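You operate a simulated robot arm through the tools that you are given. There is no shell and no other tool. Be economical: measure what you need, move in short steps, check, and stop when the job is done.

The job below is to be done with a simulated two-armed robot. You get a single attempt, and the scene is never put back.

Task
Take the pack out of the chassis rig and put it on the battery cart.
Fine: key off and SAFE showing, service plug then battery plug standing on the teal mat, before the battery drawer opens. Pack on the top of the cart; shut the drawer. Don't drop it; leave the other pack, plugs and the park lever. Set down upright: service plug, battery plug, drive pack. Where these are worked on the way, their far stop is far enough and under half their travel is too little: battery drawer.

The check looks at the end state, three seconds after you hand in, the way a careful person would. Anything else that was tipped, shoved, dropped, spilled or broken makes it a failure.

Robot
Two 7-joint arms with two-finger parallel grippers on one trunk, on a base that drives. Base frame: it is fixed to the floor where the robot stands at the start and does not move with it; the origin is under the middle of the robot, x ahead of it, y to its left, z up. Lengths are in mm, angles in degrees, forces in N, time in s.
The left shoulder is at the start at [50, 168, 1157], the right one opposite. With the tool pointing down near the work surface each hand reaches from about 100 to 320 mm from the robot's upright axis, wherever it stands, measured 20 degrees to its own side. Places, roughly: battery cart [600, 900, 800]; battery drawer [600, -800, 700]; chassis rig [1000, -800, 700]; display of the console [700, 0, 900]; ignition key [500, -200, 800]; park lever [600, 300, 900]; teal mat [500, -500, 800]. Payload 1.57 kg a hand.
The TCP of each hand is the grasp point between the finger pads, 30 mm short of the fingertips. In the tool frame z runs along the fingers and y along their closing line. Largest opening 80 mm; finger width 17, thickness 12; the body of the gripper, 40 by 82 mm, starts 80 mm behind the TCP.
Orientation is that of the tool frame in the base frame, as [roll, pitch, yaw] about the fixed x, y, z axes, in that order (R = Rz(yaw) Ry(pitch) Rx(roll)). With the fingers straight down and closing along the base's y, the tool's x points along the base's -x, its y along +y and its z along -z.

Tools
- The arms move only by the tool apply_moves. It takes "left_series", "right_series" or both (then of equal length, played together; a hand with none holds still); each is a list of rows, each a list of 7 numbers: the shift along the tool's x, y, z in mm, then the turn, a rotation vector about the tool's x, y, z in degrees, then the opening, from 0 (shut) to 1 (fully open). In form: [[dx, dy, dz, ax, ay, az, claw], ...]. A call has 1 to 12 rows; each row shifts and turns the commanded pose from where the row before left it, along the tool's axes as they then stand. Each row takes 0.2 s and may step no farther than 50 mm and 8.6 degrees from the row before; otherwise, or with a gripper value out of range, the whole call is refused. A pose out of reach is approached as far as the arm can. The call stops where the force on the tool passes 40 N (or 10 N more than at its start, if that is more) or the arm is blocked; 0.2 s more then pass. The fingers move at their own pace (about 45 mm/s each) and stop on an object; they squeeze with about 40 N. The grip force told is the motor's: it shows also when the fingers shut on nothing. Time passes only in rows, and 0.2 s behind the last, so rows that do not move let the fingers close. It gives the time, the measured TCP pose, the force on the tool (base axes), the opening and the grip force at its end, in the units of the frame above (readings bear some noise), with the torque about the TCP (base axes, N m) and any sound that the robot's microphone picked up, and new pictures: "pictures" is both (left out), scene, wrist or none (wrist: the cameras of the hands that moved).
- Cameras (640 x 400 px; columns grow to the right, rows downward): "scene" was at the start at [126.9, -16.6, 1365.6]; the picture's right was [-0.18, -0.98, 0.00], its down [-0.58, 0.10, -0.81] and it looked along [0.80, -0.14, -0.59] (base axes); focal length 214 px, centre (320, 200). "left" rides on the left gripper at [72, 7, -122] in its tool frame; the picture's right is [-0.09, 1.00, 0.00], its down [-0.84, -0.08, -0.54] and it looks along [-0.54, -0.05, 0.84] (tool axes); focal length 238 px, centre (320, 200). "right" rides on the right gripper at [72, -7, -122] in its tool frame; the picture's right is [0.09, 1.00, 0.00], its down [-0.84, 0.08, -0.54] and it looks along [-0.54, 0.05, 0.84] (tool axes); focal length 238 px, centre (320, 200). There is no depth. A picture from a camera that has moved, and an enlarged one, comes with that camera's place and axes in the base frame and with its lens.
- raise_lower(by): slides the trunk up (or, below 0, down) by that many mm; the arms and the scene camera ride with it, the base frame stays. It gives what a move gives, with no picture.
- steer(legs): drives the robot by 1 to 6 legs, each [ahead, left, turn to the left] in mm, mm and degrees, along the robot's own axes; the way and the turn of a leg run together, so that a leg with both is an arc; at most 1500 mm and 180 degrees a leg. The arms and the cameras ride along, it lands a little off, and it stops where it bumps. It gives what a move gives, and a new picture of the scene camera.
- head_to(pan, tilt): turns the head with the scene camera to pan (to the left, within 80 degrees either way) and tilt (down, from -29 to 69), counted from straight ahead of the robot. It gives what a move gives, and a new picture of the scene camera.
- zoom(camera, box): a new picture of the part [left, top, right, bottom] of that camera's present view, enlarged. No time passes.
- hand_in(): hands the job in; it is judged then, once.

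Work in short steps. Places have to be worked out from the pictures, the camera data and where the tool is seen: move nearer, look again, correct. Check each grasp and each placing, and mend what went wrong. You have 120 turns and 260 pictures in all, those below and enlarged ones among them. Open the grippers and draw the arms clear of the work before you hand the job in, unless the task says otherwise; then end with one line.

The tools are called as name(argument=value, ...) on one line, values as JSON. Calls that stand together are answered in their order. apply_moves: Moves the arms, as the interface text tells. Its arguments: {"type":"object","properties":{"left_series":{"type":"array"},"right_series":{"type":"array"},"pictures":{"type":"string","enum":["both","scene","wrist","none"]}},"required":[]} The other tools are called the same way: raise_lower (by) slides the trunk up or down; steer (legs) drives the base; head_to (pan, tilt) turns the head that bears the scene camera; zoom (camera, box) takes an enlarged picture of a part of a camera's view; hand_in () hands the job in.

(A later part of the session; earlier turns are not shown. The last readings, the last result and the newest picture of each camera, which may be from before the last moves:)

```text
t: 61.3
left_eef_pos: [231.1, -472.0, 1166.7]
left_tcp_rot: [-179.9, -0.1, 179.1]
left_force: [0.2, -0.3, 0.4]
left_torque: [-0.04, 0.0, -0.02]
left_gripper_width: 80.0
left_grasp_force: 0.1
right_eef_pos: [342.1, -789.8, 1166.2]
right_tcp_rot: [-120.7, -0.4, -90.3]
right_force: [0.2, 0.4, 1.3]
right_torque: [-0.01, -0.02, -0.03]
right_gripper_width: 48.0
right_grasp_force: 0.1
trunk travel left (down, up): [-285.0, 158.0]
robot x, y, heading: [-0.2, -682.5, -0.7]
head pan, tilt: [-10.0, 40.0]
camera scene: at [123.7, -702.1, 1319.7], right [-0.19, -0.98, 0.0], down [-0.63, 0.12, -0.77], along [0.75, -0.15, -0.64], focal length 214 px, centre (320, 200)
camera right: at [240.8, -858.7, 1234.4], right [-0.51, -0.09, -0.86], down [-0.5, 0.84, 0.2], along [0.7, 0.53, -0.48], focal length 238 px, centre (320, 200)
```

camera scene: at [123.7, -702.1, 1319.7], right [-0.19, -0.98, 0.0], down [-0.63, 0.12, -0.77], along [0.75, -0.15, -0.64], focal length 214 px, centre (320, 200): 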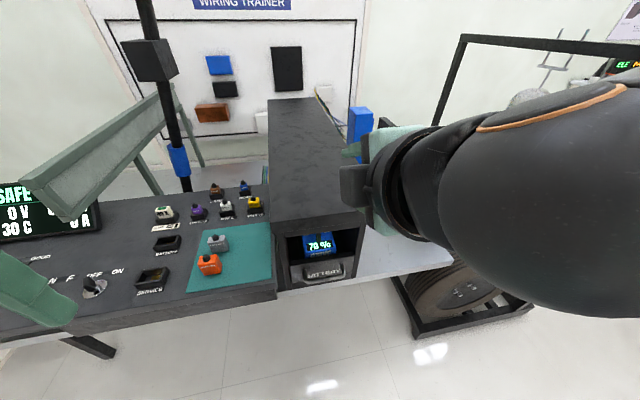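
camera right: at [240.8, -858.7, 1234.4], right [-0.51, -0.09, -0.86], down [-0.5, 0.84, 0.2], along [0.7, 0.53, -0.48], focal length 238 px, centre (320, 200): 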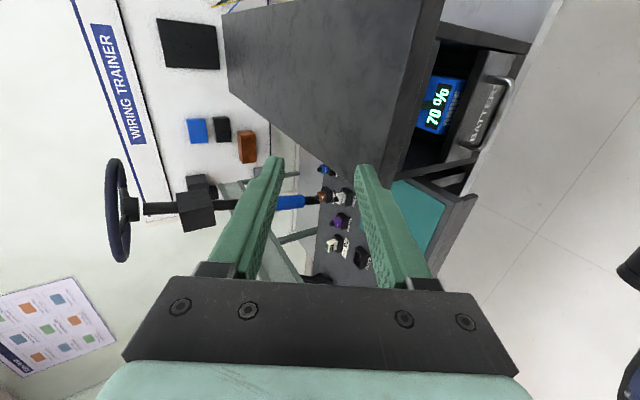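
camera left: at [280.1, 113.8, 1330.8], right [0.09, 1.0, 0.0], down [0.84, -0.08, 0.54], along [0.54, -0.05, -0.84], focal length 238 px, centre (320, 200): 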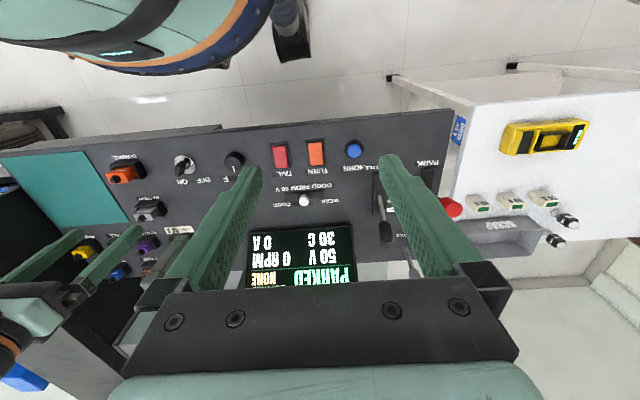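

Rolled. Zoom at the handle from this wrist viewpoint.

zoom(camera="right", box=[400, 40, 560, 190])

```text
2.67 times, centred on (480, 115) of right
camera zoom: at [240.8, -858.7, 1234.4], right [-0.51, -0.09, -0.86], down [-0.5, 0.84, 0.2], along [0.7, 0.53, -0.48], focal length 636 px, centre (-107, 427)
```

zoom: 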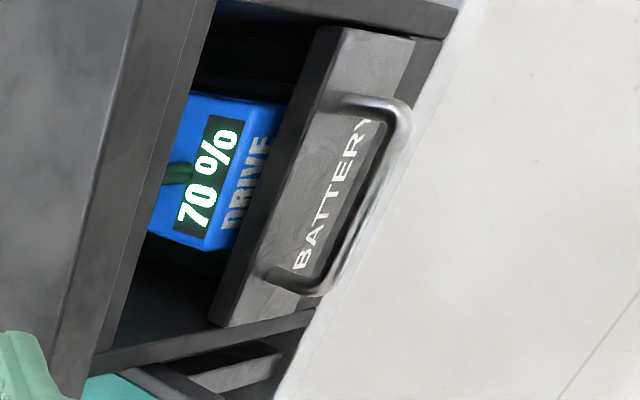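

Handle bar best estimate (456,-788,720). Lower the trunk 280 to bring the hand down, still 100 mm short of the chassis.

raise_lower(by=-280)

head_to(pan=-15, tilt=40)

zoom(camera="right", box=[0, 0, 640, 400])

```text
t: 64.1
left_eef_pos: [232.1, -472.2, 888.5]
left_tcp_rot: [-179.9, -0.1, 179.1]
left_force: [0.8, 0.0, -0.1]
left_torque: [0.0, 0.0, -0.01]
left_gripper_width: 79.9
left_grasp_force: 0.1
right_eef_pos: [341.7, -788.5, 886.4]
right_tcp_rot: [-120.7, -0.2, -90.3]
right_force: [-0.1, -0.4, 0.4]
right_torque: [0.02, 0.03, 0.0]
right_gripper_width: 47.9
right_grasp_force: 0.1
trunk travel left (down, up): [-5.0, 438.0]
robot x, y, heading: [-3.6, -683.8, -0.9]
head pan, tilt: [-10.0, 40.0]
```

```text
t: 64.8
left_eef_pos: [231.3, -471.8, 888.7]
left_tcp_rot: [-179.9, -0.2, 179.1]
left_force: [-0.3, 0.4, -1.3]
left_torque: [0.02, -0.01, 0.02]
left_gripper_width: 80.0
left_grasp_force: 0.1
right_eef_pos: [342.4, -789.7, 886.1]
right_tcp_rot: [-120.7, -0.3, -90.2]
right_force: [-0.1, 0.3, -0.3]
right_torque: [-0.02, -0.01, 0.0]
right_gripper_width: 47.9
right_grasp_force: 0.1
trunk travel left (down, up): [-5.0, 438.0]
robot x, y, heading: [-0.5, -682.1, -0.9]
head pan, tilt: [-15.0, 40.0]
camera scene: at [122.0, -709.3, 1039.7], right [-0.28, -0.96, 0.0], down [-0.62, 0.18, -0.77], along [0.74, -0.21, -0.64], focal length 214 px, centre (320, 200)
```

scene: 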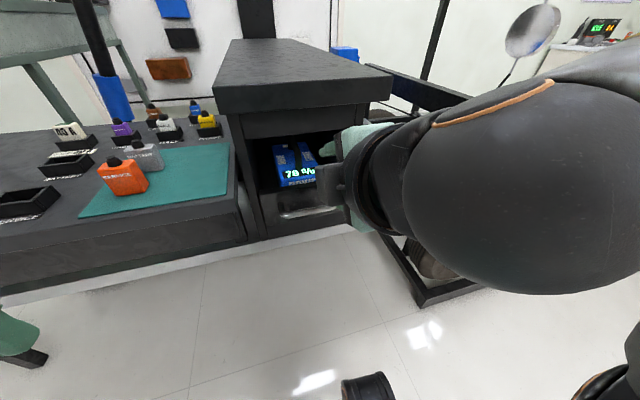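

```text
1.00 times, centred on (320, 200) of right (not enlarged: the box is as wide or as high as the picture)
camera zoom: at [240.7, -858.7, 954.3], right [-0.51, -0.09, -0.86], down [-0.5, 0.84, 0.21], along [0.7, 0.53, -0.47], focal length 238 px, centre (320, 200)
```

zoom: 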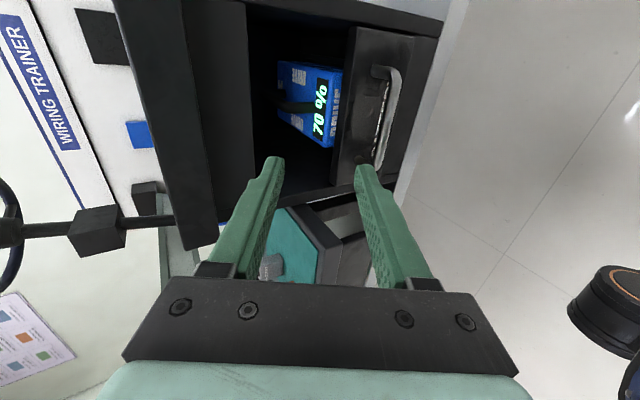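

Two viewpoints of the same wrist camera give the bar at (453,-792,717). Move to a pre-grasp 70 mm short along the tool axis.

apply_moves(right_series=[[1, 30, 37, 0, 0, 0, 0.6], [1, 30, 37, 0, 0, 0, 0.6], [0, 28, 37, 0, 0, 0, 0.6], [0, 0, 0, 0, 0, 0, 0.6]])

```text
t: 65.8
left_eef_pos: [232.0, -470.8, 887.5]
left_tcp_rot: [-179.9, -0.1, 179.2]
left_force: [0.4, 0.7, 0.2]
left_torque: [0.0, 0.01, -0.02]
left_gripper_width: 79.9
left_grasp_force: 0.2
right_eef_pos: [407.3, -794.4, 760.2]
right_tcp_rot: [-120.7, -0.2, -90.2]
right_force: [-0.7, -0.2, 0.2]
right_torque: [-0.02, 0.01, 0.0]
right_gripper_width: 47.8
right_grasp_force: 0.1
right hand out of reach, approached as far as the arm can: row 1, 2
trunk travel left (down, up): [-5.0, 438.0]
robot x, y, heading: [-0.5, -683.5, -0.9]
head pan, tilt: [-15.0, 40.0]
camera scene: at [122.0, -709.3, 1039.7], right [-0.28, -0.96, 0.0], down [-0.62, 0.18, -0.77], along [0.74, -0.21, -0.64], focal length 214 px, centre (320, 200)
camera right: at [306.9, -864.4, 828.8], right [-0.51, -0.09, -0.86], down [-0.5, 0.84, 0.21], along [0.7, 0.54, -0.47], focal length 238 px, centre (320, 200)
```

scene: 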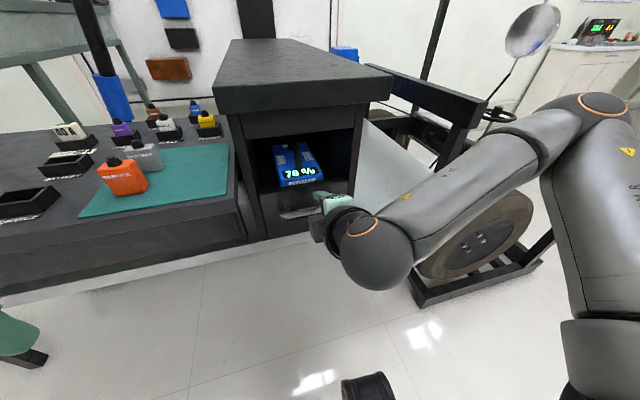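
right: 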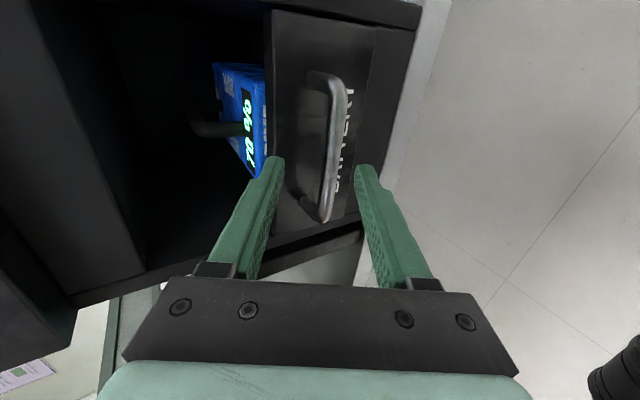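

The bar mid re-measures at (453,-796,718). Approach along the tool axis, stopping 15 mm short of TCP-on-bar, opening 38 mm.

apply_moves(right_series=[[1, 14, 10, 0, 0, 0, 0.5], [0, 0, 18, 0, 0, 0, 0.5], [0, 0, 18, 0, 0, 0, 0.5], [0, 0, 0, 0, 0, 0, 0.5]])

zoom(camera="right", box=[200, 50, 440, 200])

```text
t: 66.8
left_eef_pos: [231.0, -471.1, 888.0]
left_tcp_rot: [-179.8, -0.1, 179.2]
left_force: [-0.9, 0.1, 0.2]
left_torque: [0.02, 0.0, 0.02]
left_gripper_width: 80.0
left_grasp_force: 0.1
right_eef_pos: [443.1, -800.2, 727.6]
right_tcp_rot: [-120.6, -0.2, -90.1]
right_force: [0.1, -0.3, -0.3]
right_torque: [-0.04, 0.0, 0.0]
right_gripper_width: 40.2
right_grasp_force: 0.0
right hand out of reach, approached as far as the arm can: row 1
trunk travel left (down, up): [-5.0, 438.0]
robot x, y, heading: [-1.7, -683.4, -0.9]
head pan, tilt: [-15.0, 40.0]
camera scene: at [122.0, -709.3, 1039.7], right [-0.28, -0.96, 0.0], down [-0.62, 0.18, -0.77], along [0.74, -0.21, -0.64], focal length 214 px, centre (320, 200)
camera right: at [340.2, -870.0, 795.6], right [-0.51, -0.09, -0.86], down [-0.5, 0.84, 0.21], along [0.7, 0.54, -0.47], focal length 238 px, centre (320, 200)
```

scene: 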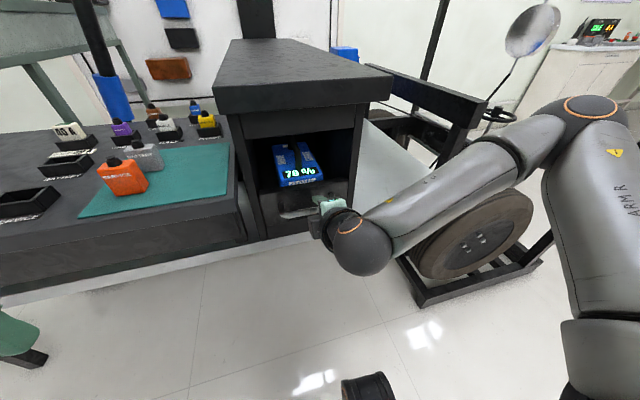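
right: 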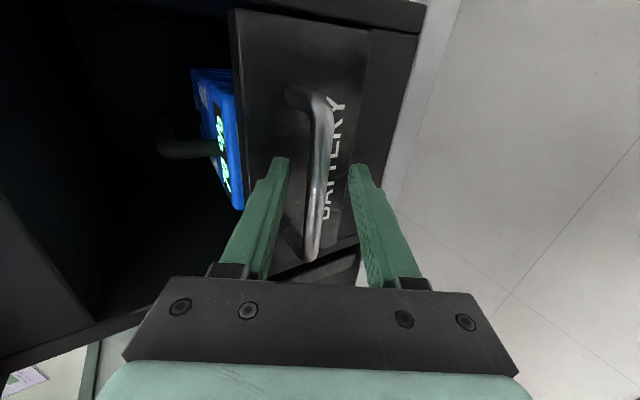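

```text
2.67 times, centred on (320, 125) of right
camera zoom: at [340.2, -870.0, 795.6], right [-0.51, -0.09, -0.86], down [-0.5, 0.84, 0.21], along [0.7, 0.54, -0.47], focal length 636 px, centre (320, 400)
```

zoom: 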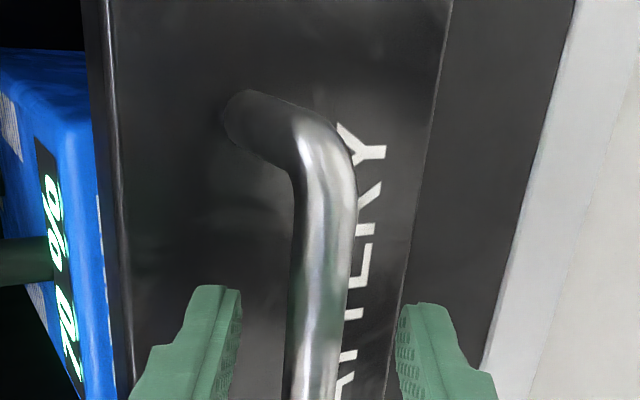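

The bar lies centred between the fingers. Close on it.

apply_moves(right_series=[[0, 0, 4, 0, 0, 0, 0.5], [0, 0, 0, 0, 0, 0, 0], [0, 0, 0, 0, 0, 0, 0], [0, 0, 0, 0, 0, 0, 0]], pictures="wrist")

```text
t: 67.8
left_eef_pos: [231.4, -472.5, 888.9]
left_tcp_rot: [-179.8, 0.0, 179.2]
left_force: [-0.5, 0.4, -0.3]
left_torque: [0.0, 0.01, 0.01]
left_gripper_width: 80.1
left_grasp_force: 0.1
right_eef_pos: [445.1, -801.4, 726.2]
right_tcp_rot: [-120.5, -0.3, -90.2]
right_force: [1.1, 0.7, 4.5]
right_torque: [0.22, -0.07, -0.12]
right_gripper_width: 13.8
right_grasp_force: 25.6
trunk travel left (down, up): [-5.0, 438.0]
robot x, y, heading: [-3.1, -685.1, -0.9]
head pan, tilt: [-15.0, 40.0]
camera right: at [344.1, -870.5, 794.7], right [-0.51, -0.09, -0.86], down [-0.5, 0.84, 0.21], along [0.7, 0.53, -0.47], focal length 238 px, centre (320, 200)
```

right: 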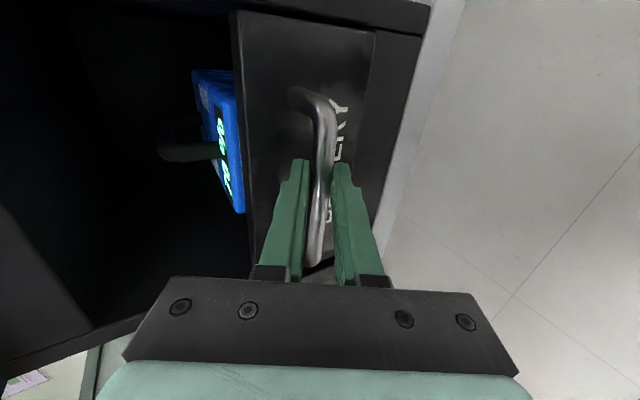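

Gripped (13.8 mm). Pull by driving the base back 80.

steer(legs=[[-80, 0, 0]])

```text
t: 68.8
left_eef_pos: [153.9, -469.6, 888.9]
left_tcp_rot: [-180.0, 0.0, 179.0]
left_force: [0.2, 0.4, -0.7]
left_torque: [-0.02, 0.0, 0.0]
left_gripper_width: 79.9
left_grasp_force: 0.1
right_eef_pos: [367.8, -801.3, 726.6]
right_tcp_rot: [-120.5, -0.1, -90.5]
right_force: [-1.9, -8.4, 11.3]
right_torque: [0.23, -0.1, 0.02]
right_gripper_width: 13.6
right_grasp_force: 30.3
trunk travel left (down, up): [-5.0, 438.0]
robot x, y, heading: [-79.2, -682.8, -1.0]
head pan, tilt: [-15.0, 40.0]
camera scene: at [43.7, -708.4, 1039.9], right [-0.28, -0.96, 0.0], down [-0.62, 0.18, -0.77], along [0.74, -0.21, -0.64], focal length 214 px, centre (320, 200)
```

scene: 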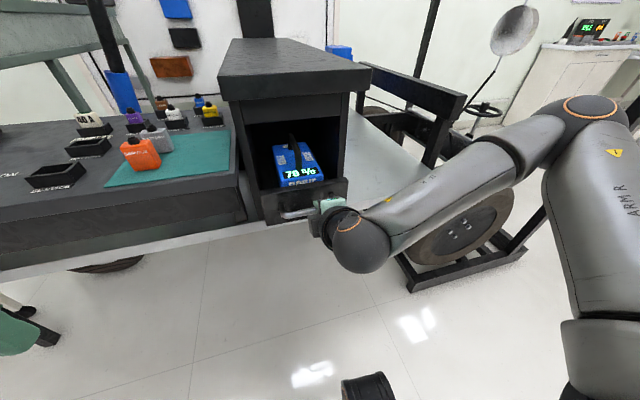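

The drawer follows (78 mm). Continue back.

steer(legs=[[-80, -1, 0]])

steer(legs=[[-60, -1, 0]])

```text
t: 69.9
left_eef_pos: [75.3, -470.6, 889.4]
left_tcp_rot: [-179.8, 0.1, 179.1]
left_force: [-0.4, -0.2, 0.1]
left_torque: [-0.04, 0.02, -0.02]
left_gripper_width: 79.8
left_grasp_force: 0.1
right_eef_pos: [290.2, -800.8, 727.2]
right_tcp_rot: [-120.6, -0.3, -90.6]
right_force: [-1.7, -6.3, 5.6]
right_torque: [0.19, -0.03, 0.05]
right_gripper_width: 13.5
right_grasp_force: 30.2
trunk travel left (down, up): [-5.0, 438.0]
robot x, y, heading: [-156.4, -679.6, -0.8]
head pan, tilt: [-15.0, 40.0]
camera scene: at [-34.1, -708.0, 1039.8], right [-0.28, -0.96, 0.0], down [-0.62, 0.18, -0.77], along [0.74, -0.21, -0.64], focal length 214 px, centre (320, 200)
```

scene: 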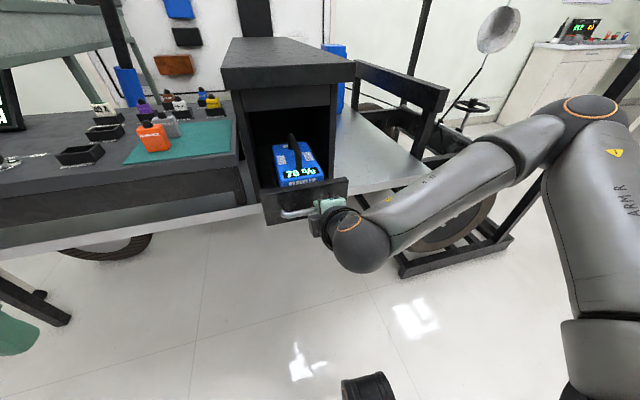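

```text
t: 70.9
left_eef_pos: [15.5, -470.8, 888.4]
left_tcp_rot: [-179.9, -0.1, 179.1]
left_force: [0.1, -0.2, 0.7]
left_torque: [0.04, 0.0, -0.01]
left_gripper_width: 80.1
left_grasp_force: 0.1
right_eef_pos: [229.5, -802.1, 727.0]
right_tcp_rot: [-120.6, -0.2, -90.6]
right_force: [-1.9, -0.5, 2.9]
right_torque: [0.11, 0.0, -0.09]
right_gripper_width: 13.9
right_grasp_force: 30.0
trunk travel left (down, up): [-5.0, 438.0]
robot x, y, heading: [-214.6, -679.5, -1.2]
head pan, tilt: [-15.0, 40.0]
camera scene: at [-93.6, -707.7, 1039.8], right [-0.28, -0.96, 0.0], down [-0.62, 0.18, -0.77], along [0.74, -0.21, -0.64], focal length 214 px, centre (320, 200)
```

scene: 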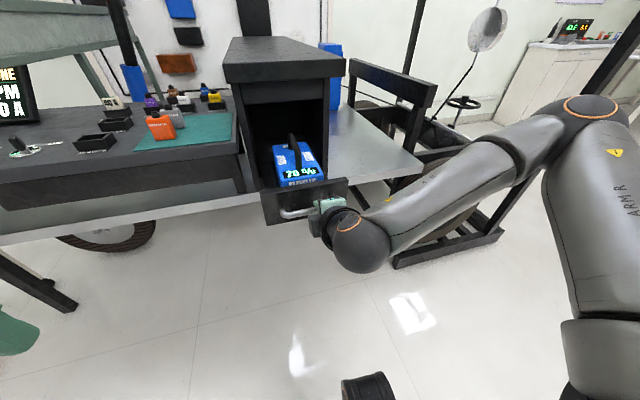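

216 mm out and still free; the pack is near the lid's front edge. Continue toward the stop.

steer(legs=[[-60, -1, 0]])

steer(legs=[[-50, -1, 0]])

```text
t: 71.8
left_eef_pos: [-44.1, -471.5, 888.9]
left_tcp_rot: [-179.9, -0.1, 179.0]
left_force: [0.6, -0.3, 0.4]
left_torque: [-0.03, 0.03, 0.05]
left_gripper_width: 80.1
left_grasp_force: 0.1
right_eef_pos: [170.1, -801.2, 730.0]
right_tcp_rot: [-120.1, -0.3, -90.8]
right_force: [10.9, -3.7, 15.8]
right_torque: [-0.38, -0.32, -0.9]
right_gripper_width: 13.8
right_grasp_force: 30.0
trunk travel left (down, up): [-5.0, 438.0]
robot x, y, heading: [-277.6, -683.7, -1.1]
head pan, tilt: [-15.0, 40.0]
camera scene: at [-154.0, -707.6, 1040.1], right [-0.28, -0.96, 0.0], down [-0.62, 0.18, -0.77], along [0.74, -0.21, -0.64], focal length 214 px, centre (320, 200)
```

scene: 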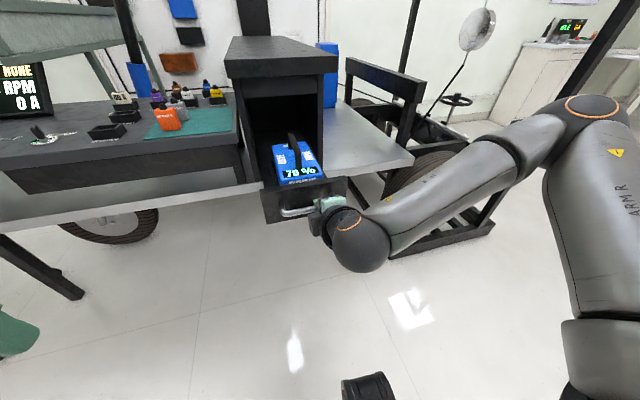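

```text
t: 72.7
left_eef_pos: [-61.2, -469.7, 889.2]
left_tcp_rot: [-179.9, -0.1, 178.9]
left_force: [-0.1, 1.1, -0.2]
left_torque: [0.02, 0.02, -0.05]
left_gripper_width: 80.1
left_grasp_force: 0.0
right_eef_pos: [161.6, -802.2, 737.1]
right_tcp_rot: [-118.7, 0.0, -91.4]
right_force: [0.6, -1.2, -0.8]
right_torque: [0.0, 0.0, -0.01]
right_gripper_width: 0.2
right_grasp_force: 21.4
trunk travel left (down, up): [-5.0, 438.0]
robot x, y, heading: [-290.1, -682.1, -1.2]
head pan, tilt: [-15.0, 40.0]
stopped in leg 1: the force on the tool passed its limit at 66 N (the readings are from after the stop); the commanded pose is now the measured one
camera scene: at [-169.9, -707.6, 1039.7], right [-0.28, -0.96, 0.0], down [-0.62, 0.18, -0.77], along [0.74, -0.21, -0.64], focal length 214 px, centre (320, 200)
```

scene: 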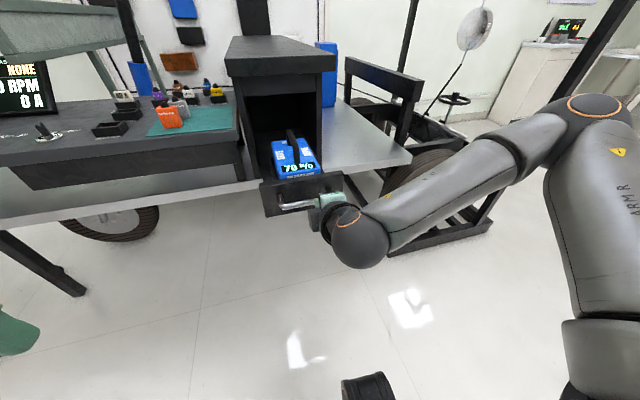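

The drawer hit its far stop (~275 mm) and the fingers slipped off the bar. Check the drawer and pack.

zoom(camera="scene", box=[230, 110, 370, 225])

zoom(camera="right", box=[0, 0, 640, 400])

```text
3.48 times, centred on (300, 168) of scene
camera zoom: at [-169.9, -707.6, 1039.7], right [-0.28, -0.96, 0.0], down [-0.62, 0.18, -0.77], along [0.74, -0.21, -0.64], focal length 746 px, centre (390, 313)
```

zoom: 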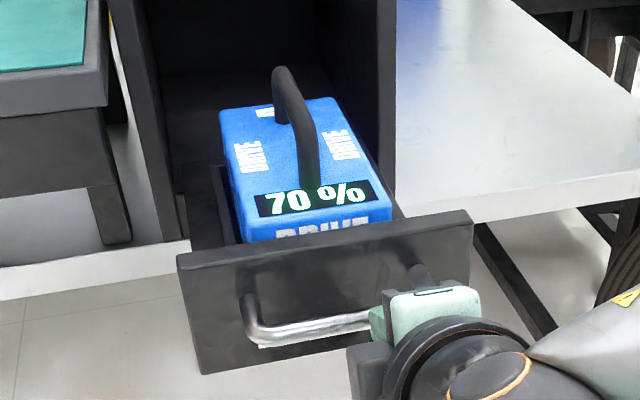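

```text
1.00 times, centred on (320, 200) of right (not enlarged: the box is as wide or as high as the picture)
camera zoom: at [56.1, -870.5, 800.3], right [-0.48, -0.08, -0.87], down [-0.49, 0.85, 0.19], along [0.73, 0.52, -0.45], focal length 238 px, centre (320, 200)
```

zoom: 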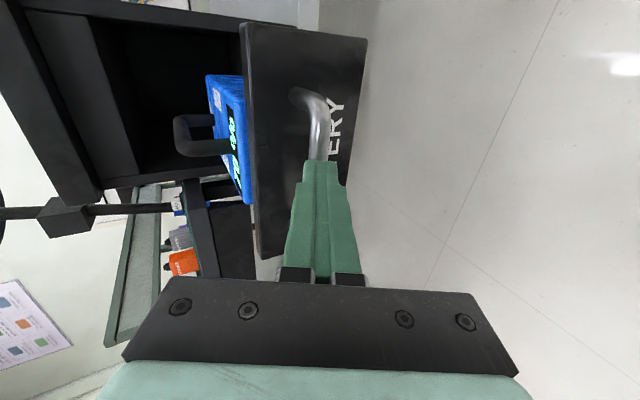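

The pack's handle runs along x, ideal for a tool-down grasp. Retract the hand along its axis and unroll it.

apply_moves(right_series=[[0, 0, -30, 0, 0, 0, 0], [0, 0, -40, 0, 0, 0, 0], [0, 0, 0, 0, 0, 8.2, 0.4], [0, 0, 0, 0, 0, 8.2, 0.6], [0, 0, 0, 0, 0, 8.2, 0.6], [0, 0, 0, 0, 0, 8.2, 0.6], [0, 0, 0, 0, 0, 8.2, 0.6], [0, 0, 0, 0, 0, 8.2, 0.6], [0, 0, 0, 0, 0, 8.2, 0.6], [0, 0, 0, 0, 0, 8.2, 0.6], [0, 0, 0, 0, 0, 8.2, 0.6], [0, 0, 0, 0, 0, 8.2, 0.6]], pictures="none")

raise_lower(by=230)

```text
t: 75.3
left_eef_pos: [-61.5, -469.4, 888.0]
left_tcp_rot: [-179.9, -0.1, 179.0]
left_force: [1.0, -0.3, -0.3]
left_torque: [-0.02, -0.02, -0.02]
left_gripper_width: 79.9
left_grasp_force: 0.0
right_eef_pos: [114.9, -798.3, 773.9]
right_tcp_rot: [-165.9, 60.4, -165.3]
right_force: [-0.5, 0.5, 0.2]
right_torque: [0.0, 0.0, -0.01]
right_gripper_width: 47.8
right_grasp_force: 0.1
right hand out of reach, approached as far as the arm can: row 2
trunk travel left (down, up): [-5.0, 438.0]
robot x, y, heading: [-290.7, -679.8, -0.8]
head pan, tilt: [-15.0, 40.0]
```

```text
t: 77.7
left_eef_pos: [-60.9, -469.8, 1119.0]
left_tcp_rot: [-179.8, -0.1, 179.0]
left_force: [0.1, -0.2, 0.2]
left_torque: [0.01, 0.05, -0.03]
left_gripper_width: 79.9
left_grasp_force: 0.1
right_eef_pos: [115.6, -799.3, 1003.5]
right_tcp_rot: [-165.7, 60.3, -165.1]
right_force: [-0.6, -0.1, -0.4]
right_torque: [0.01, 0.02, -0.03]
right_gripper_width: 47.9
right_grasp_force: 0.1
trunk travel left (down, up): [-235.0, 208.0]
robot x, y, heading: [-291.3, -685.9, -1.2]
head pan, tilt: [-15.0, 40.0]
```

Finish unrolling and pitch back to straight down.

apply_moves(right_series=[[0, 0, 0, 0, 0, 8, 0.6], [0, 0, 0, 0, 7.5, 0, 0.6], [0, 0, 0, 0, 7.5, 0, 0.6], [0, 0, 0, 0, 7.5, 0, 0.6], [0, 0, 0, 0, 7.5, 0, 0.6], [0, 0, 0, 0, 7.5, 0, 0.6], [0, 0, 0, 0, 7.5, 0, 0.6], [0, 0, 0, 0, 7.5, 0, 0.6], [0, 0, 0, 0, 7.5, 0, 0.6], [0, 0, 0, 0, 0, 0, 0.6]])

```text
t: 79.9
left_eef_pos: [-60.9, -469.6, 1119.4]
left_tcp_rot: [-179.9, 0.0, 179.0]
left_force: [0.3, 0.2, -0.9]
left_torque: [-0.05, 0.01, 0.01]
left_gripper_width: 79.8
left_grasp_force: 0.0
right_eef_pos: [114.8, -810.6, 1001.4]
right_tcp_rot: [180.0, 1.2, 178.6]
right_force: [0.8, -0.2, 0.3]
right_torque: [0.01, 0.01, 0.02]
right_gripper_width: 48.1
right_grasp_force: 0.1
right hand out of reach, approached as far as the arm can: row 9
trunk travel left (down, up): [-235.0, 208.0]
robot x, y, heading: [-292.1, -679.9, -1.0]
head pan, tilt: [-15.0, 40.0]
camera scene: at [-170.1, -707.5, 1269.7], right [-0.28, -0.96, 0.0], down [-0.62, 0.18, -0.77], along [0.74, -0.21, -0.64], focal length 214 px, centre (320, 200)
camera right: at [39.7, -814.2, 1121.4], right [-0.07, 1.0, 0.0], down [0.83, 0.06, 0.56], along [0.56, 0.04, -0.83], focal length 238 px, centre (320, 200)
```

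scene: 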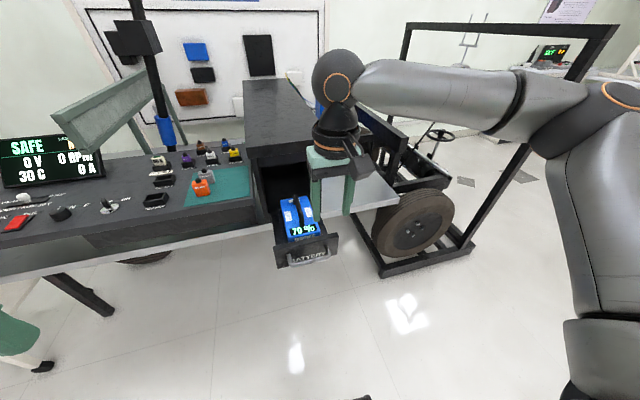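
right: 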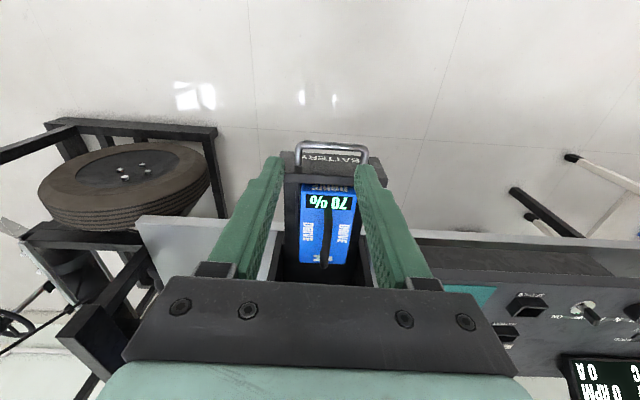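

Handle centre of the pack estimated at (303,-782,823). Drive ahead 215 and lower trunk 100, then look.

steer(legs=[[215, 5, 0]])

raise_lower(by=-100)

zoom(camera="right", box=[0, 0, 640, 400])

```text
t: 81.5
left_eef_pos: [153.2, -468.2, 1117.9]
left_tcp_rot: [-179.9, 0.0, 179.0]
left_force: [-0.3, -0.3, -0.4]
left_torque: [0.02, 0.05, 0.02]
left_gripper_width: 79.9
left_grasp_force: 0.0
right_eef_pos: [327.7, -808.2, 1000.8]
right_tcp_rot: [-179.9, 1.3, 178.7]
right_force: [-0.3, -1.0, -0.9]
right_torque: [-0.05, 0.0, 0.01]
right_gripper_width: 48.0
right_grasp_force: 0.0
trunk travel left (down, up): [-235.0, 208.0]
robot x, y, heading: [-76.9, -682.4, -0.7]
head pan, tilt: [-15.0, 40.0]
camera scene: at [43.6, -706.0, 1269.6], right [-0.27, -0.96, 0.0], down [-0.62, 0.18, -0.77], along [0.74, -0.21, -0.64], focal length 214 px, centre (320, 200)
```

scene: 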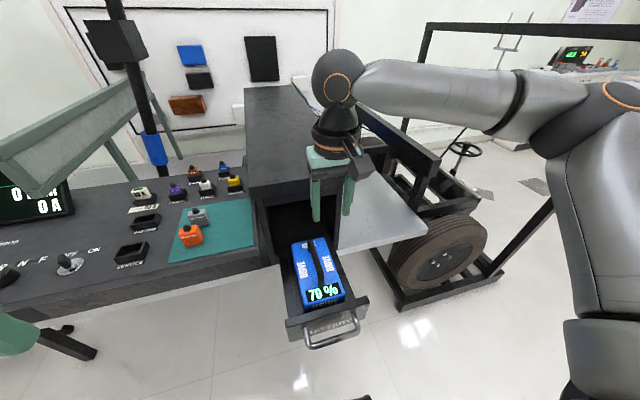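

```text
t: 82.9
left_eef_pos: [153.2, -468.5, 1018.8]
left_tcp_rot: [-179.9, -0.1, 179.2]
left_force: [0.3, -0.5, -0.4]
left_torque: [0.0, 0.01, -0.01]
left_gripper_width: 80.1
left_grasp_force: 0.2
right_eef_pos: [326.4, -809.1, 901.3]
right_tcp_rot: [179.9, 1.3, 178.7]
right_force: [-0.2, 0.2, -0.3]
right_torque: [-0.01, 0.0, -0.04]
right_gripper_width: 48.2
right_grasp_force: 0.1
trunk travel left (down, up): [-135.0, 308.0]
robot x, y, heading: [-82.7, -679.6, -0.8]
head pan, tilt: [-15.0, 40.0]
```

```text
1.00 times, centred on (320, 200) of right (not enlarged: the box is as wide or as high as the picture)
camera zoom: at [252.7, -812.1, 1021.3], right [-0.07, 1.0, 0.0], down [0.83, 0.06, 0.56], along [0.56, 0.04, -0.83], focal length 238 px, centre (320, 200)
```

zoom: 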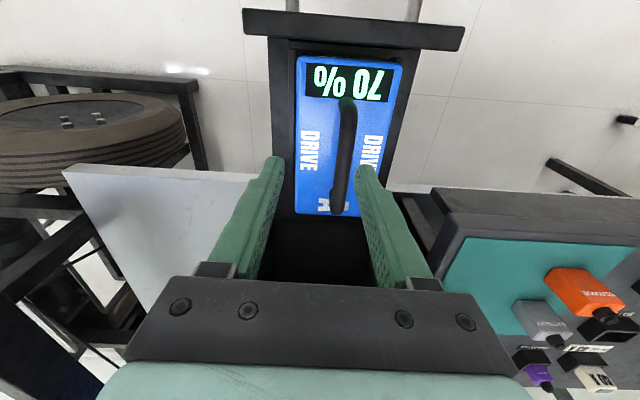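

zoom(camera="right", box=[260, 30, 440, 230])

zoom(camera="scene", box=[250, 100, 400, 300])

```text
2.00 times, centred on (350, 130) of right
camera zoom: at [252.7, -812.1, 1021.3], right [-0.07, 1.0, 0.0], down [0.83, 0.06, 0.56], along [0.56, 0.04, -0.83], focal length 477 px, centre (260, 340)
```

zoom: 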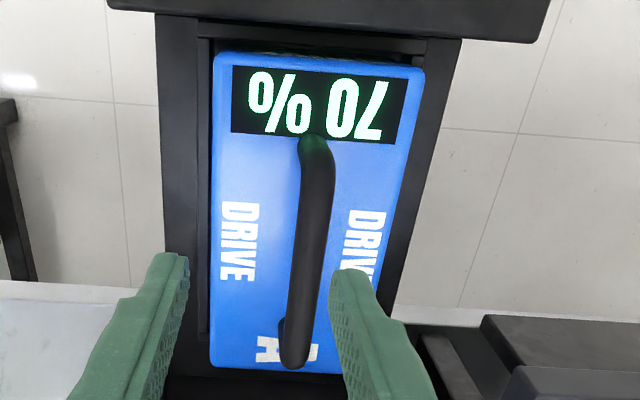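

```text
2.00 times, centred on (325, 200) of scene
camera zoom: at [43.0, -706.0, 1169.8], right [-0.27, -0.96, 0.0], down [-0.62, 0.18, -0.77], along [0.74, -0.21, -0.64], focal length 429 px, centre (310, 200)
```

zoom: 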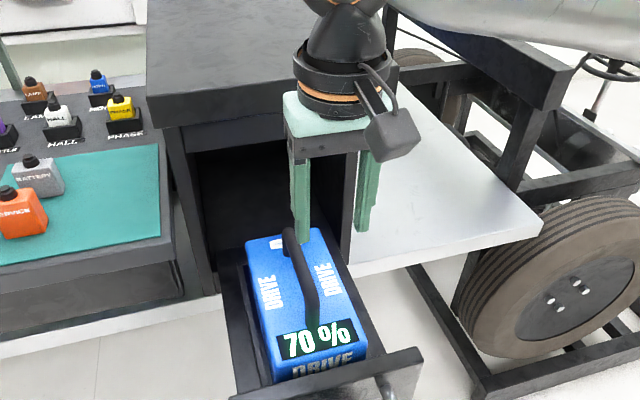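

Refined: pack centre/handle at (328,-784), bar z≈840. Shift left 25 and descend to z≈870, then look.

apply_moves(right_series=[[-2, 25, 0, 0, 0, 0, 0.6], [0, 0, 15, 0, -1.2, 1, 0.6], [0, 0, 15, 0, 0, 0, 0.6], [0, 0, 0, 0, 0, 0, 0.6]])

zoom(camera="right", box=[200, 40, 440, 240])

zoom(camera="scene", box=[250, 150, 400, 300])

```text
t: 83.9
left_eef_pos: [152.1, -467.8, 1017.8]
left_tcp_rot: [-179.9, -0.1, 179.2]
left_force: [-0.5, 0.2, 0.5]
left_torque: [-0.02, -0.01, -0.03]
left_gripper_width: 79.8
left_grasp_force: 0.1
right_eef_pos: [326.1, -807.5, 872.0]
right_tcp_rot: [-180.0, 2.6, 177.7]
right_force: [-0.1, -0.4, 0.4]
right_torque: [0.0, 0.02, -0.02]
right_gripper_width: 48.1
right_grasp_force: 0.0
right hand out of reach, approached as far as the arm can: row 1
trunk travel left (down, up): [-135.0, 308.0]
robot x, y, heading: [-79.5, -682.4, -1.1]
head pan, tilt: [-15.0, 40.0]
camera scene: at [43.1, -706.0, 1169.7], right [-0.27, -0.96, 0.0], down [-0.62, 0.18, -0.77], along [0.74, -0.21, -0.64], focal length 214 px, centre (320, 200)
camera right: at [249.9, -809.5, 989.8], right [-0.05, 1.0, 0.0], down [0.81, 0.04, 0.58], along [0.58, 0.03, -0.82], focal length 238 px, centre (320, 200)
```

scene: 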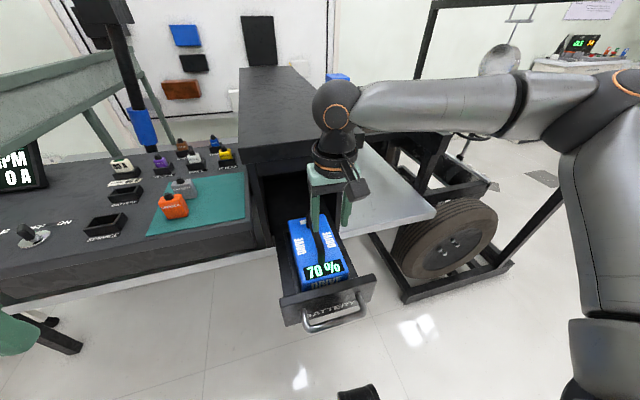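
right: 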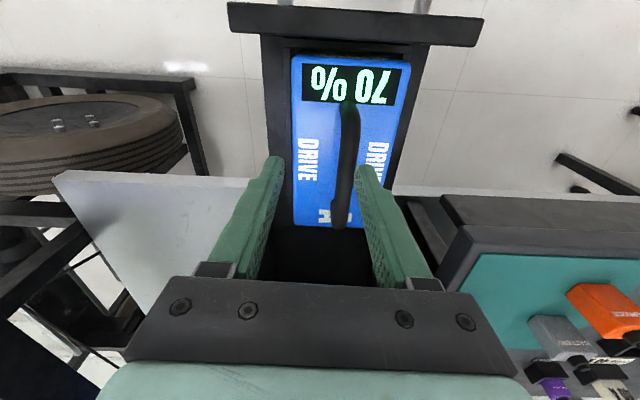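

```text
2.00 times, centred on (320, 140) of right
camera zoom: at [249.9, -809.5, 989.8], right [-0.05, 1.0, 0.0], down [0.81, 0.04, 0.58], along [0.58, 0.03, -0.82], focal length 477 px, centre (320, 320)
```

zoom: 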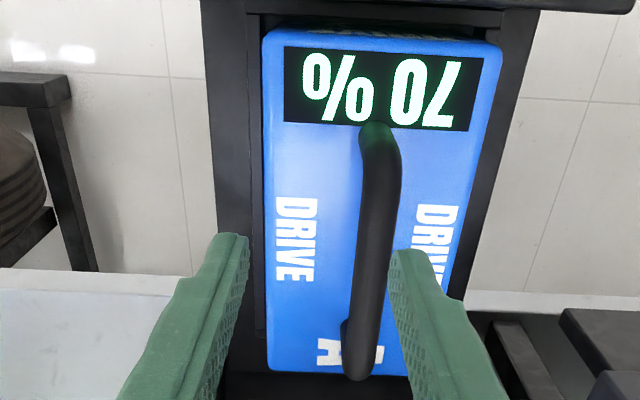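

```text
2.67 times, centred on (325, 225) of scene
camera zoom: at [43.1, -706.0, 1169.7], right [-0.27, -0.96, 0.0], down [-0.62, 0.18, -0.77], along [0.74, -0.21, -0.64], focal length 572 px, centre (307, 133)
```

zoom: 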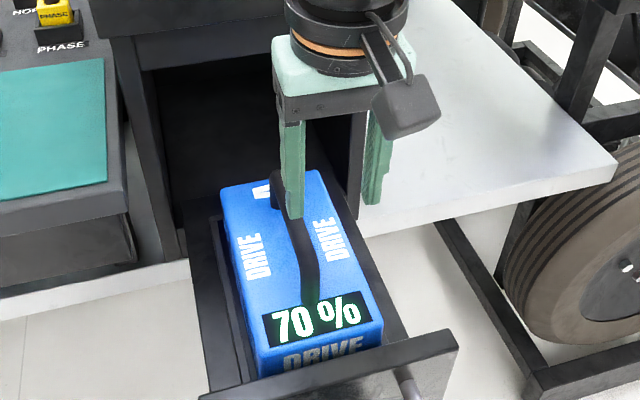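

Reach limited the sideways shift. Raise 40, drive 45 ahead and 22 left, and straighten the tool.

apply_moves(right_series=[[0, 0, -20, 0, 0, 0, 0.6], [0, 0, -20, 0, 2.5, -2.3, 0.6]], pictures="none")

steer(legs=[[45, 24, 1]])

apply_moves(right_series=[[20, 0, 0, 0, 0, 0, 0.6], [20, 0, 0, 0, 0, 0, 0.6], [0, 0, 20, 0, 0, 0, 0.6], [0, 0, 0, 0, 0, 0, 0.6]], pictures="wrist")

```text
t: 84.5
left_eef_pos: [153.0, -467.0, 1019.9]
left_tcp_rot: [-179.9, -0.1, 179.1]
left_force: [1.2, -0.4, 1.4]
left_torque: [0.02, -0.02, 0.0]
left_gripper_width: 79.7
left_grasp_force: 0.1
right_eef_pos: [323.0, -810.9, 911.3]
right_tcp_rot: [-179.9, 0.1, -180.0]
right_force: [-0.9, 0.2, -1.1]
right_torque: [0.01, -0.01, -0.01]
right_gripper_width: 48.2
right_grasp_force: 0.0
trunk travel left (down, up): [-135.0, 308.0]
robot x, y, heading: [-80.8, -681.8, -1.2]
head pan, tilt: [-15.0, 40.0]
```

```text
t: 85.4
left_eef_pos: [193.6, -440.2, 1018.4]
left_tcp_rot: [-179.8, -0.1, -179.8]
left_force: [-0.2, 0.2, 0.0]
left_torque: [0.0, 0.0, -0.01]
left_gripper_width: 80.0
left_grasp_force: 0.1
right_eef_pos: [370.6, -778.8, 910.3]
right_tcp_rot: [-180.0, 0.1, -179.1]
right_force: [0.1, -0.3, -0.1]
right_torque: [0.0, 0.0, -0.01]
right_gripper_width: 47.9
right_grasp_force: 0.0
trunk travel left (down, up): [-135.0, 308.0]
robot x, y, heading: [-33.5, -657.6, 0.3]
head pan, tilt: [-15.0, 40.0]
camera scene: at [88.6, -680.4, 1169.7], right [-0.26, -0.97, 0.0], down [-0.62, 0.17, -0.77], along [0.74, -0.2, -0.64], focal length 214 px, centre (320, 200)
```

scene: 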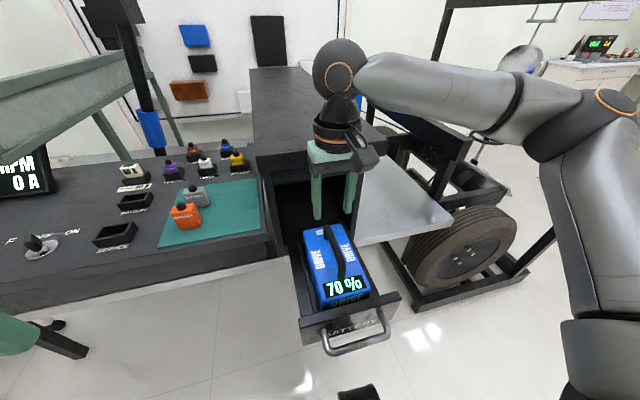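

```text
t: 86.4
left_eef_pos: [194.7, -440.3, 1019.3]
left_tcp_rot: [-179.9, -0.1, -179.9]
left_force: [0.5, 0.6, -0.6]
left_torque: [0.01, 0.0, 0.0]
left_gripper_width: 80.1
left_grasp_force: 0.1
right_eef_pos: [331.2, -779.8, 889.9]
right_tcp_rot: [179.9, 0.1, -179.0]
right_force: [0.1, 0.8, -0.2]
right_torque: [0.01, 0.02, 0.02]
right_gripper_width: 48.1
right_grasp_force: 0.0
trunk travel left (down, up): [-135.0, 308.0]
robot x, y, heading: [-34.9, -658.6, 0.0]
head pan, tilt: [-15.0, 40.0]
camera right: at [259.7, -786.1, 1011.6], right [-0.11, 0.99, 0.0], down [0.83, 0.09, 0.54], along [0.54, 0.06, -0.84], focal length 238 px, centre (320, 200)
```

right: 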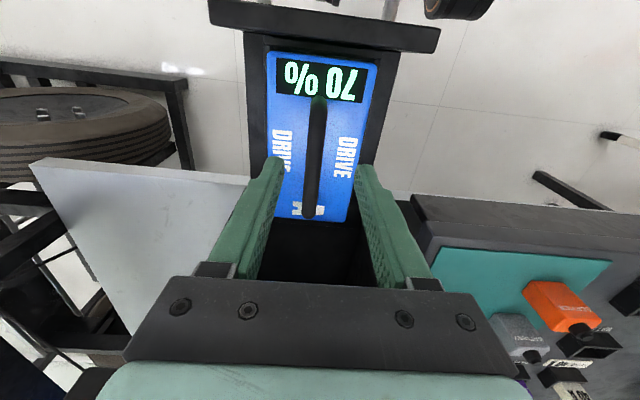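

Handle is nearly centred; shift 4 mm to the right and descend to z≈846.

apply_moves(right_series=[[0, -4, 14, 0, 0, 0, 0.6], [0, 0, 15, 0, 0, 0, 0.6], [0, 0, 14, 0, 0, 0, 0.6], [0, 0, 0, 0, 0, 0, 0.6]], pictures="wrist")

zoom(camera="scene", box=[270, 140, 420, 310])

```text
t: 87.4
left_eef_pos: [192.8, -440.8, 1017.6]
left_tcp_rot: [-179.9, -0.1, -179.7]
left_force: [-0.2, 0.0, -1.2]
left_torque: [-0.01, -0.04, 0.02]
left_gripper_width: 79.8
left_grasp_force: 0.0
right_eef_pos: [331.2, -782.5, 847.8]
right_tcp_rot: [179.9, 0.1, -179.0]
right_force: [0.2, -0.1, -0.3]
right_torque: [0.02, 0.01, 0.0]
right_gripper_width: 47.8
right_grasp_force: 0.1
trunk travel left (down, up): [-135.0, 308.0]
robot x, y, heading: [-32.6, -655.8, 0.3]
head pan, tilt: [-15.0, 40.0]
camera right: at [259.3, -789.7, 969.5], right [-0.11, 0.99, 0.0], down [0.83, 0.09, 0.54], along [0.54, 0.06, -0.84], focal length 238 px, centre (320, 200)
```

right: 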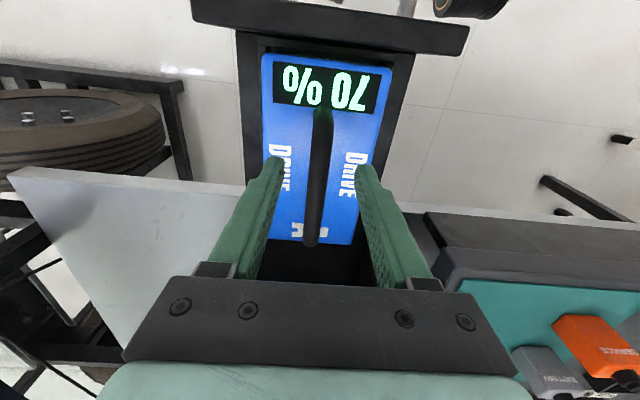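

```text
2.35 times, centred on (345, 225) of scene
camera zoom: at [88.4, -680.5, 1169.7], right [-0.26, -0.97, 0.0], down [-0.62, 0.17, -0.77], along [0.74, -0.2, -0.64], focal length 505 px, centre (261, 141)
```

zoom: 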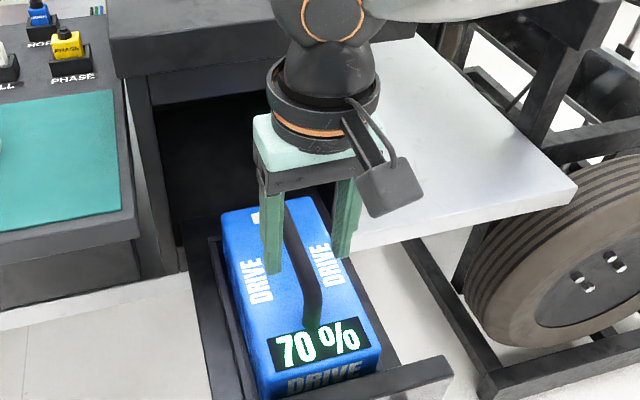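

The bar is between the pads (about 10 mm below the TCP). Go 5 lower and close.

apply_moves(right_series=[[0, 0, 5, 0, 0, 0, 0.6], [0, 0, 0, 0, 0, 0, 0], [0, 0, 0, 0, 0, 0, 0], [0, 0, 0, 0, 0, 0, 0], [0, 0, 0, 0, 0, 0, 0]], pictures="wrist")

```text
t: 88.6
left_eef_pos: [192.7, -440.8, 1018.9]
left_tcp_rot: [-179.9, -0.1, -179.8]
left_force: [-0.4, 0.4, 0.8]
left_torque: [-0.03, 0.01, 0.02]
left_gripper_width: 80.0
left_grasp_force: 0.1
right_eef_pos: [330.7, -784.0, 843.2]
right_tcp_rot: [180.0, 0.1, -179.0]
right_force: [0.4, -0.5, 0.3]
right_torque: [-0.01, 0.03, -0.03]
right_gripper_width: 0.0
right_grasp_force: 21.2
trunk travel left (down, up): [-135.0, 308.0]
robot x, y, heading: [-32.5, -658.0, -0.2]
head pan, tilt: [-15.0, 40.0]
camera right: at [259.3, -789.9, 964.9], right [-0.11, 0.99, 0.0], down [0.83, 0.09, 0.54], along [0.54, 0.06, -0.84], focal length 238 px, centre (320, 200)
```

right: 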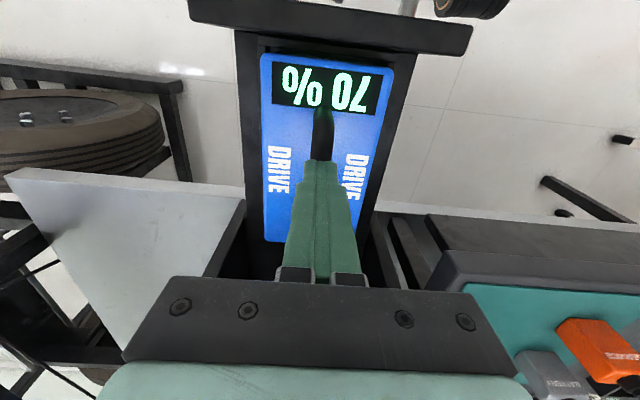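

The fingers shut on nothing: the bar is lower, re-solving views gives about (349,-783,793). Reopen, shift +18 in x and descend ~40.

apply_moves(right_series=[[0, 0, 0, 0, 0, 0, 0.7], [-9, 0, 0, 0, 0, 0, 0.7], [-9, 0, 0, 0, 0, 0, 0.7], [0, 0, 10, 0, 0, 0, 0.7], [0, 0, 10, 0, 0, 0, 0.7], [0, 0, 10, 0, 0, 0, 0.7], [0, 0, 8, 0, 0, 0, 0.7], [0, 0, 0, 0, 0, 0, 0.7]])

zoom(camera="scene", box=[270, 160, 420, 310])

```text
t: 90.4
left_eef_pos: [193.4, -439.6, 1018.9]
left_tcp_rot: [-179.9, -0.1, -179.8]
left_force: [-0.2, -0.1, 0.0]
left_torque: [0.01, 0.03, 0.0]
left_gripper_width: 80.3
left_grasp_force: 0.0
right_eef_pos: [347.9, -781.3, 803.3]
right_tcp_rot: [180.0, 0.1, -179.0]
right_force: [-0.9, 0.2, -0.4]
right_torque: [-0.02, -0.02, 0.0]
right_gripper_width: 56.2
right_grasp_force: 0.0
trunk travel left (down, up): [-135.0, 308.0]
robot x, y, heading: [-36.0, -663.1, 0.2]
head pan, tilt: [-15.0, 40.0]
camera scene: at [88.4, -680.5, 1169.7], right [-0.26, -0.97, 0.0], down [-0.62, 0.17, -0.77], along [0.74, -0.2, -0.64], focal length 214 px, centre (320, 200)
camera right: at [276.3, -789.7, 926.0], right [-0.11, 0.99, 0.0], down [0.83, 0.09, 0.54], along [0.54, 0.06, -0.84], focal length 238 px, centre (320, 200)
```

scene: 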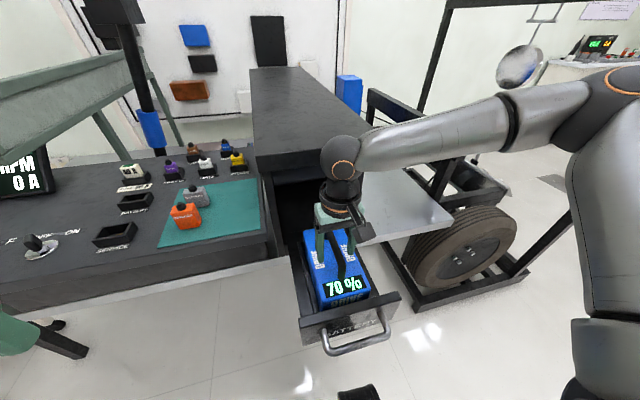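
right: 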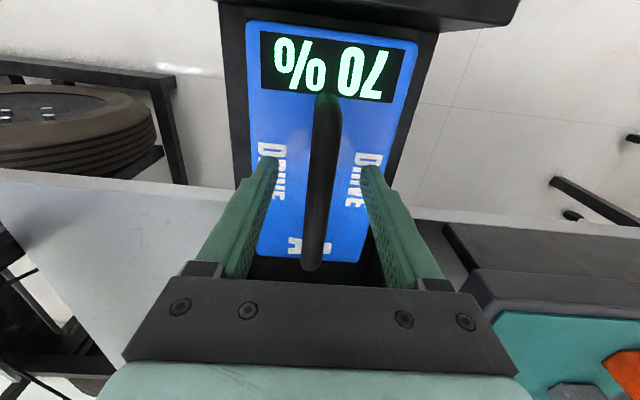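

```text
2.67 times, centred on (345, 235) of scene
camera zoom: at [88.4, -680.5, 1169.7], right [-0.26, -0.97, 0.0], down [-0.62, 0.17, -0.77], along [0.74, -0.2, -0.64], focal length 572 px, centre (253, 107)
```

zoom: 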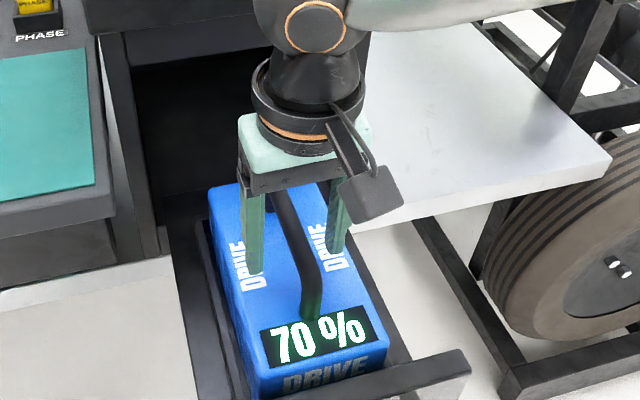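

Bar now appears at pad depth, centred. Close.

apply_moves(right_series=[[0, 0, 0, 0, 0, 0, 0], [0, 0, 0, 0, 0, 0, 0], [0, 0, 0, 0, 0, 0, 0], [0, 0, 0, 0, 0, 0, 0]], pictures="wrist")

```text
t: 91.4
left_eef_pos: [192.8, -440.8, 1016.7]
left_tcp_rot: [-179.9, -0.1, -179.7]
left_force: [0.4, 0.3, -0.5]
left_torque: [0.0, 0.0, 0.02]
left_gripper_width: 80.1
left_grasp_force: 0.0
right_eef_pos: [348.6, -783.9, 804.8]
right_tcp_rot: [-179.9, 0.0, -179.0]
right_force: [0.4, -1.0, -0.1]
right_torque: [-0.02, -0.12, -0.44]
right_gripper_width: 15.9
right_grasp_force: 28.1
trunk travel left (down, up): [-135.0, 308.0]
robot x, y, heading: [-33.0, -653.6, 0.0]
head pan, tilt: [-15.0, 40.0]
camera right: at [276.3, -789.7, 926.1], right [-0.11, 0.99, 0.0], down [0.83, 0.09, 0.54], along [0.54, 0.06, -0.84], focal length 238 px, centre (320, 200)
```

right: 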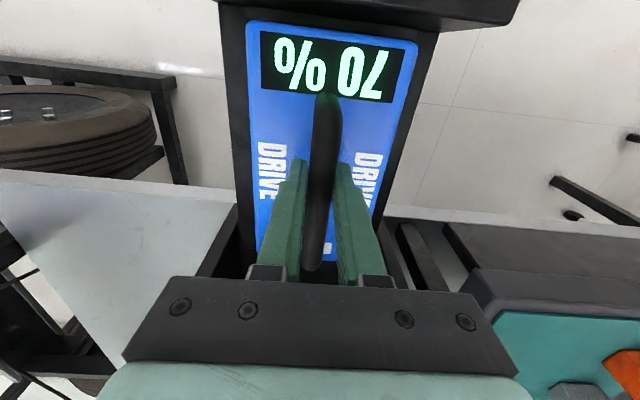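

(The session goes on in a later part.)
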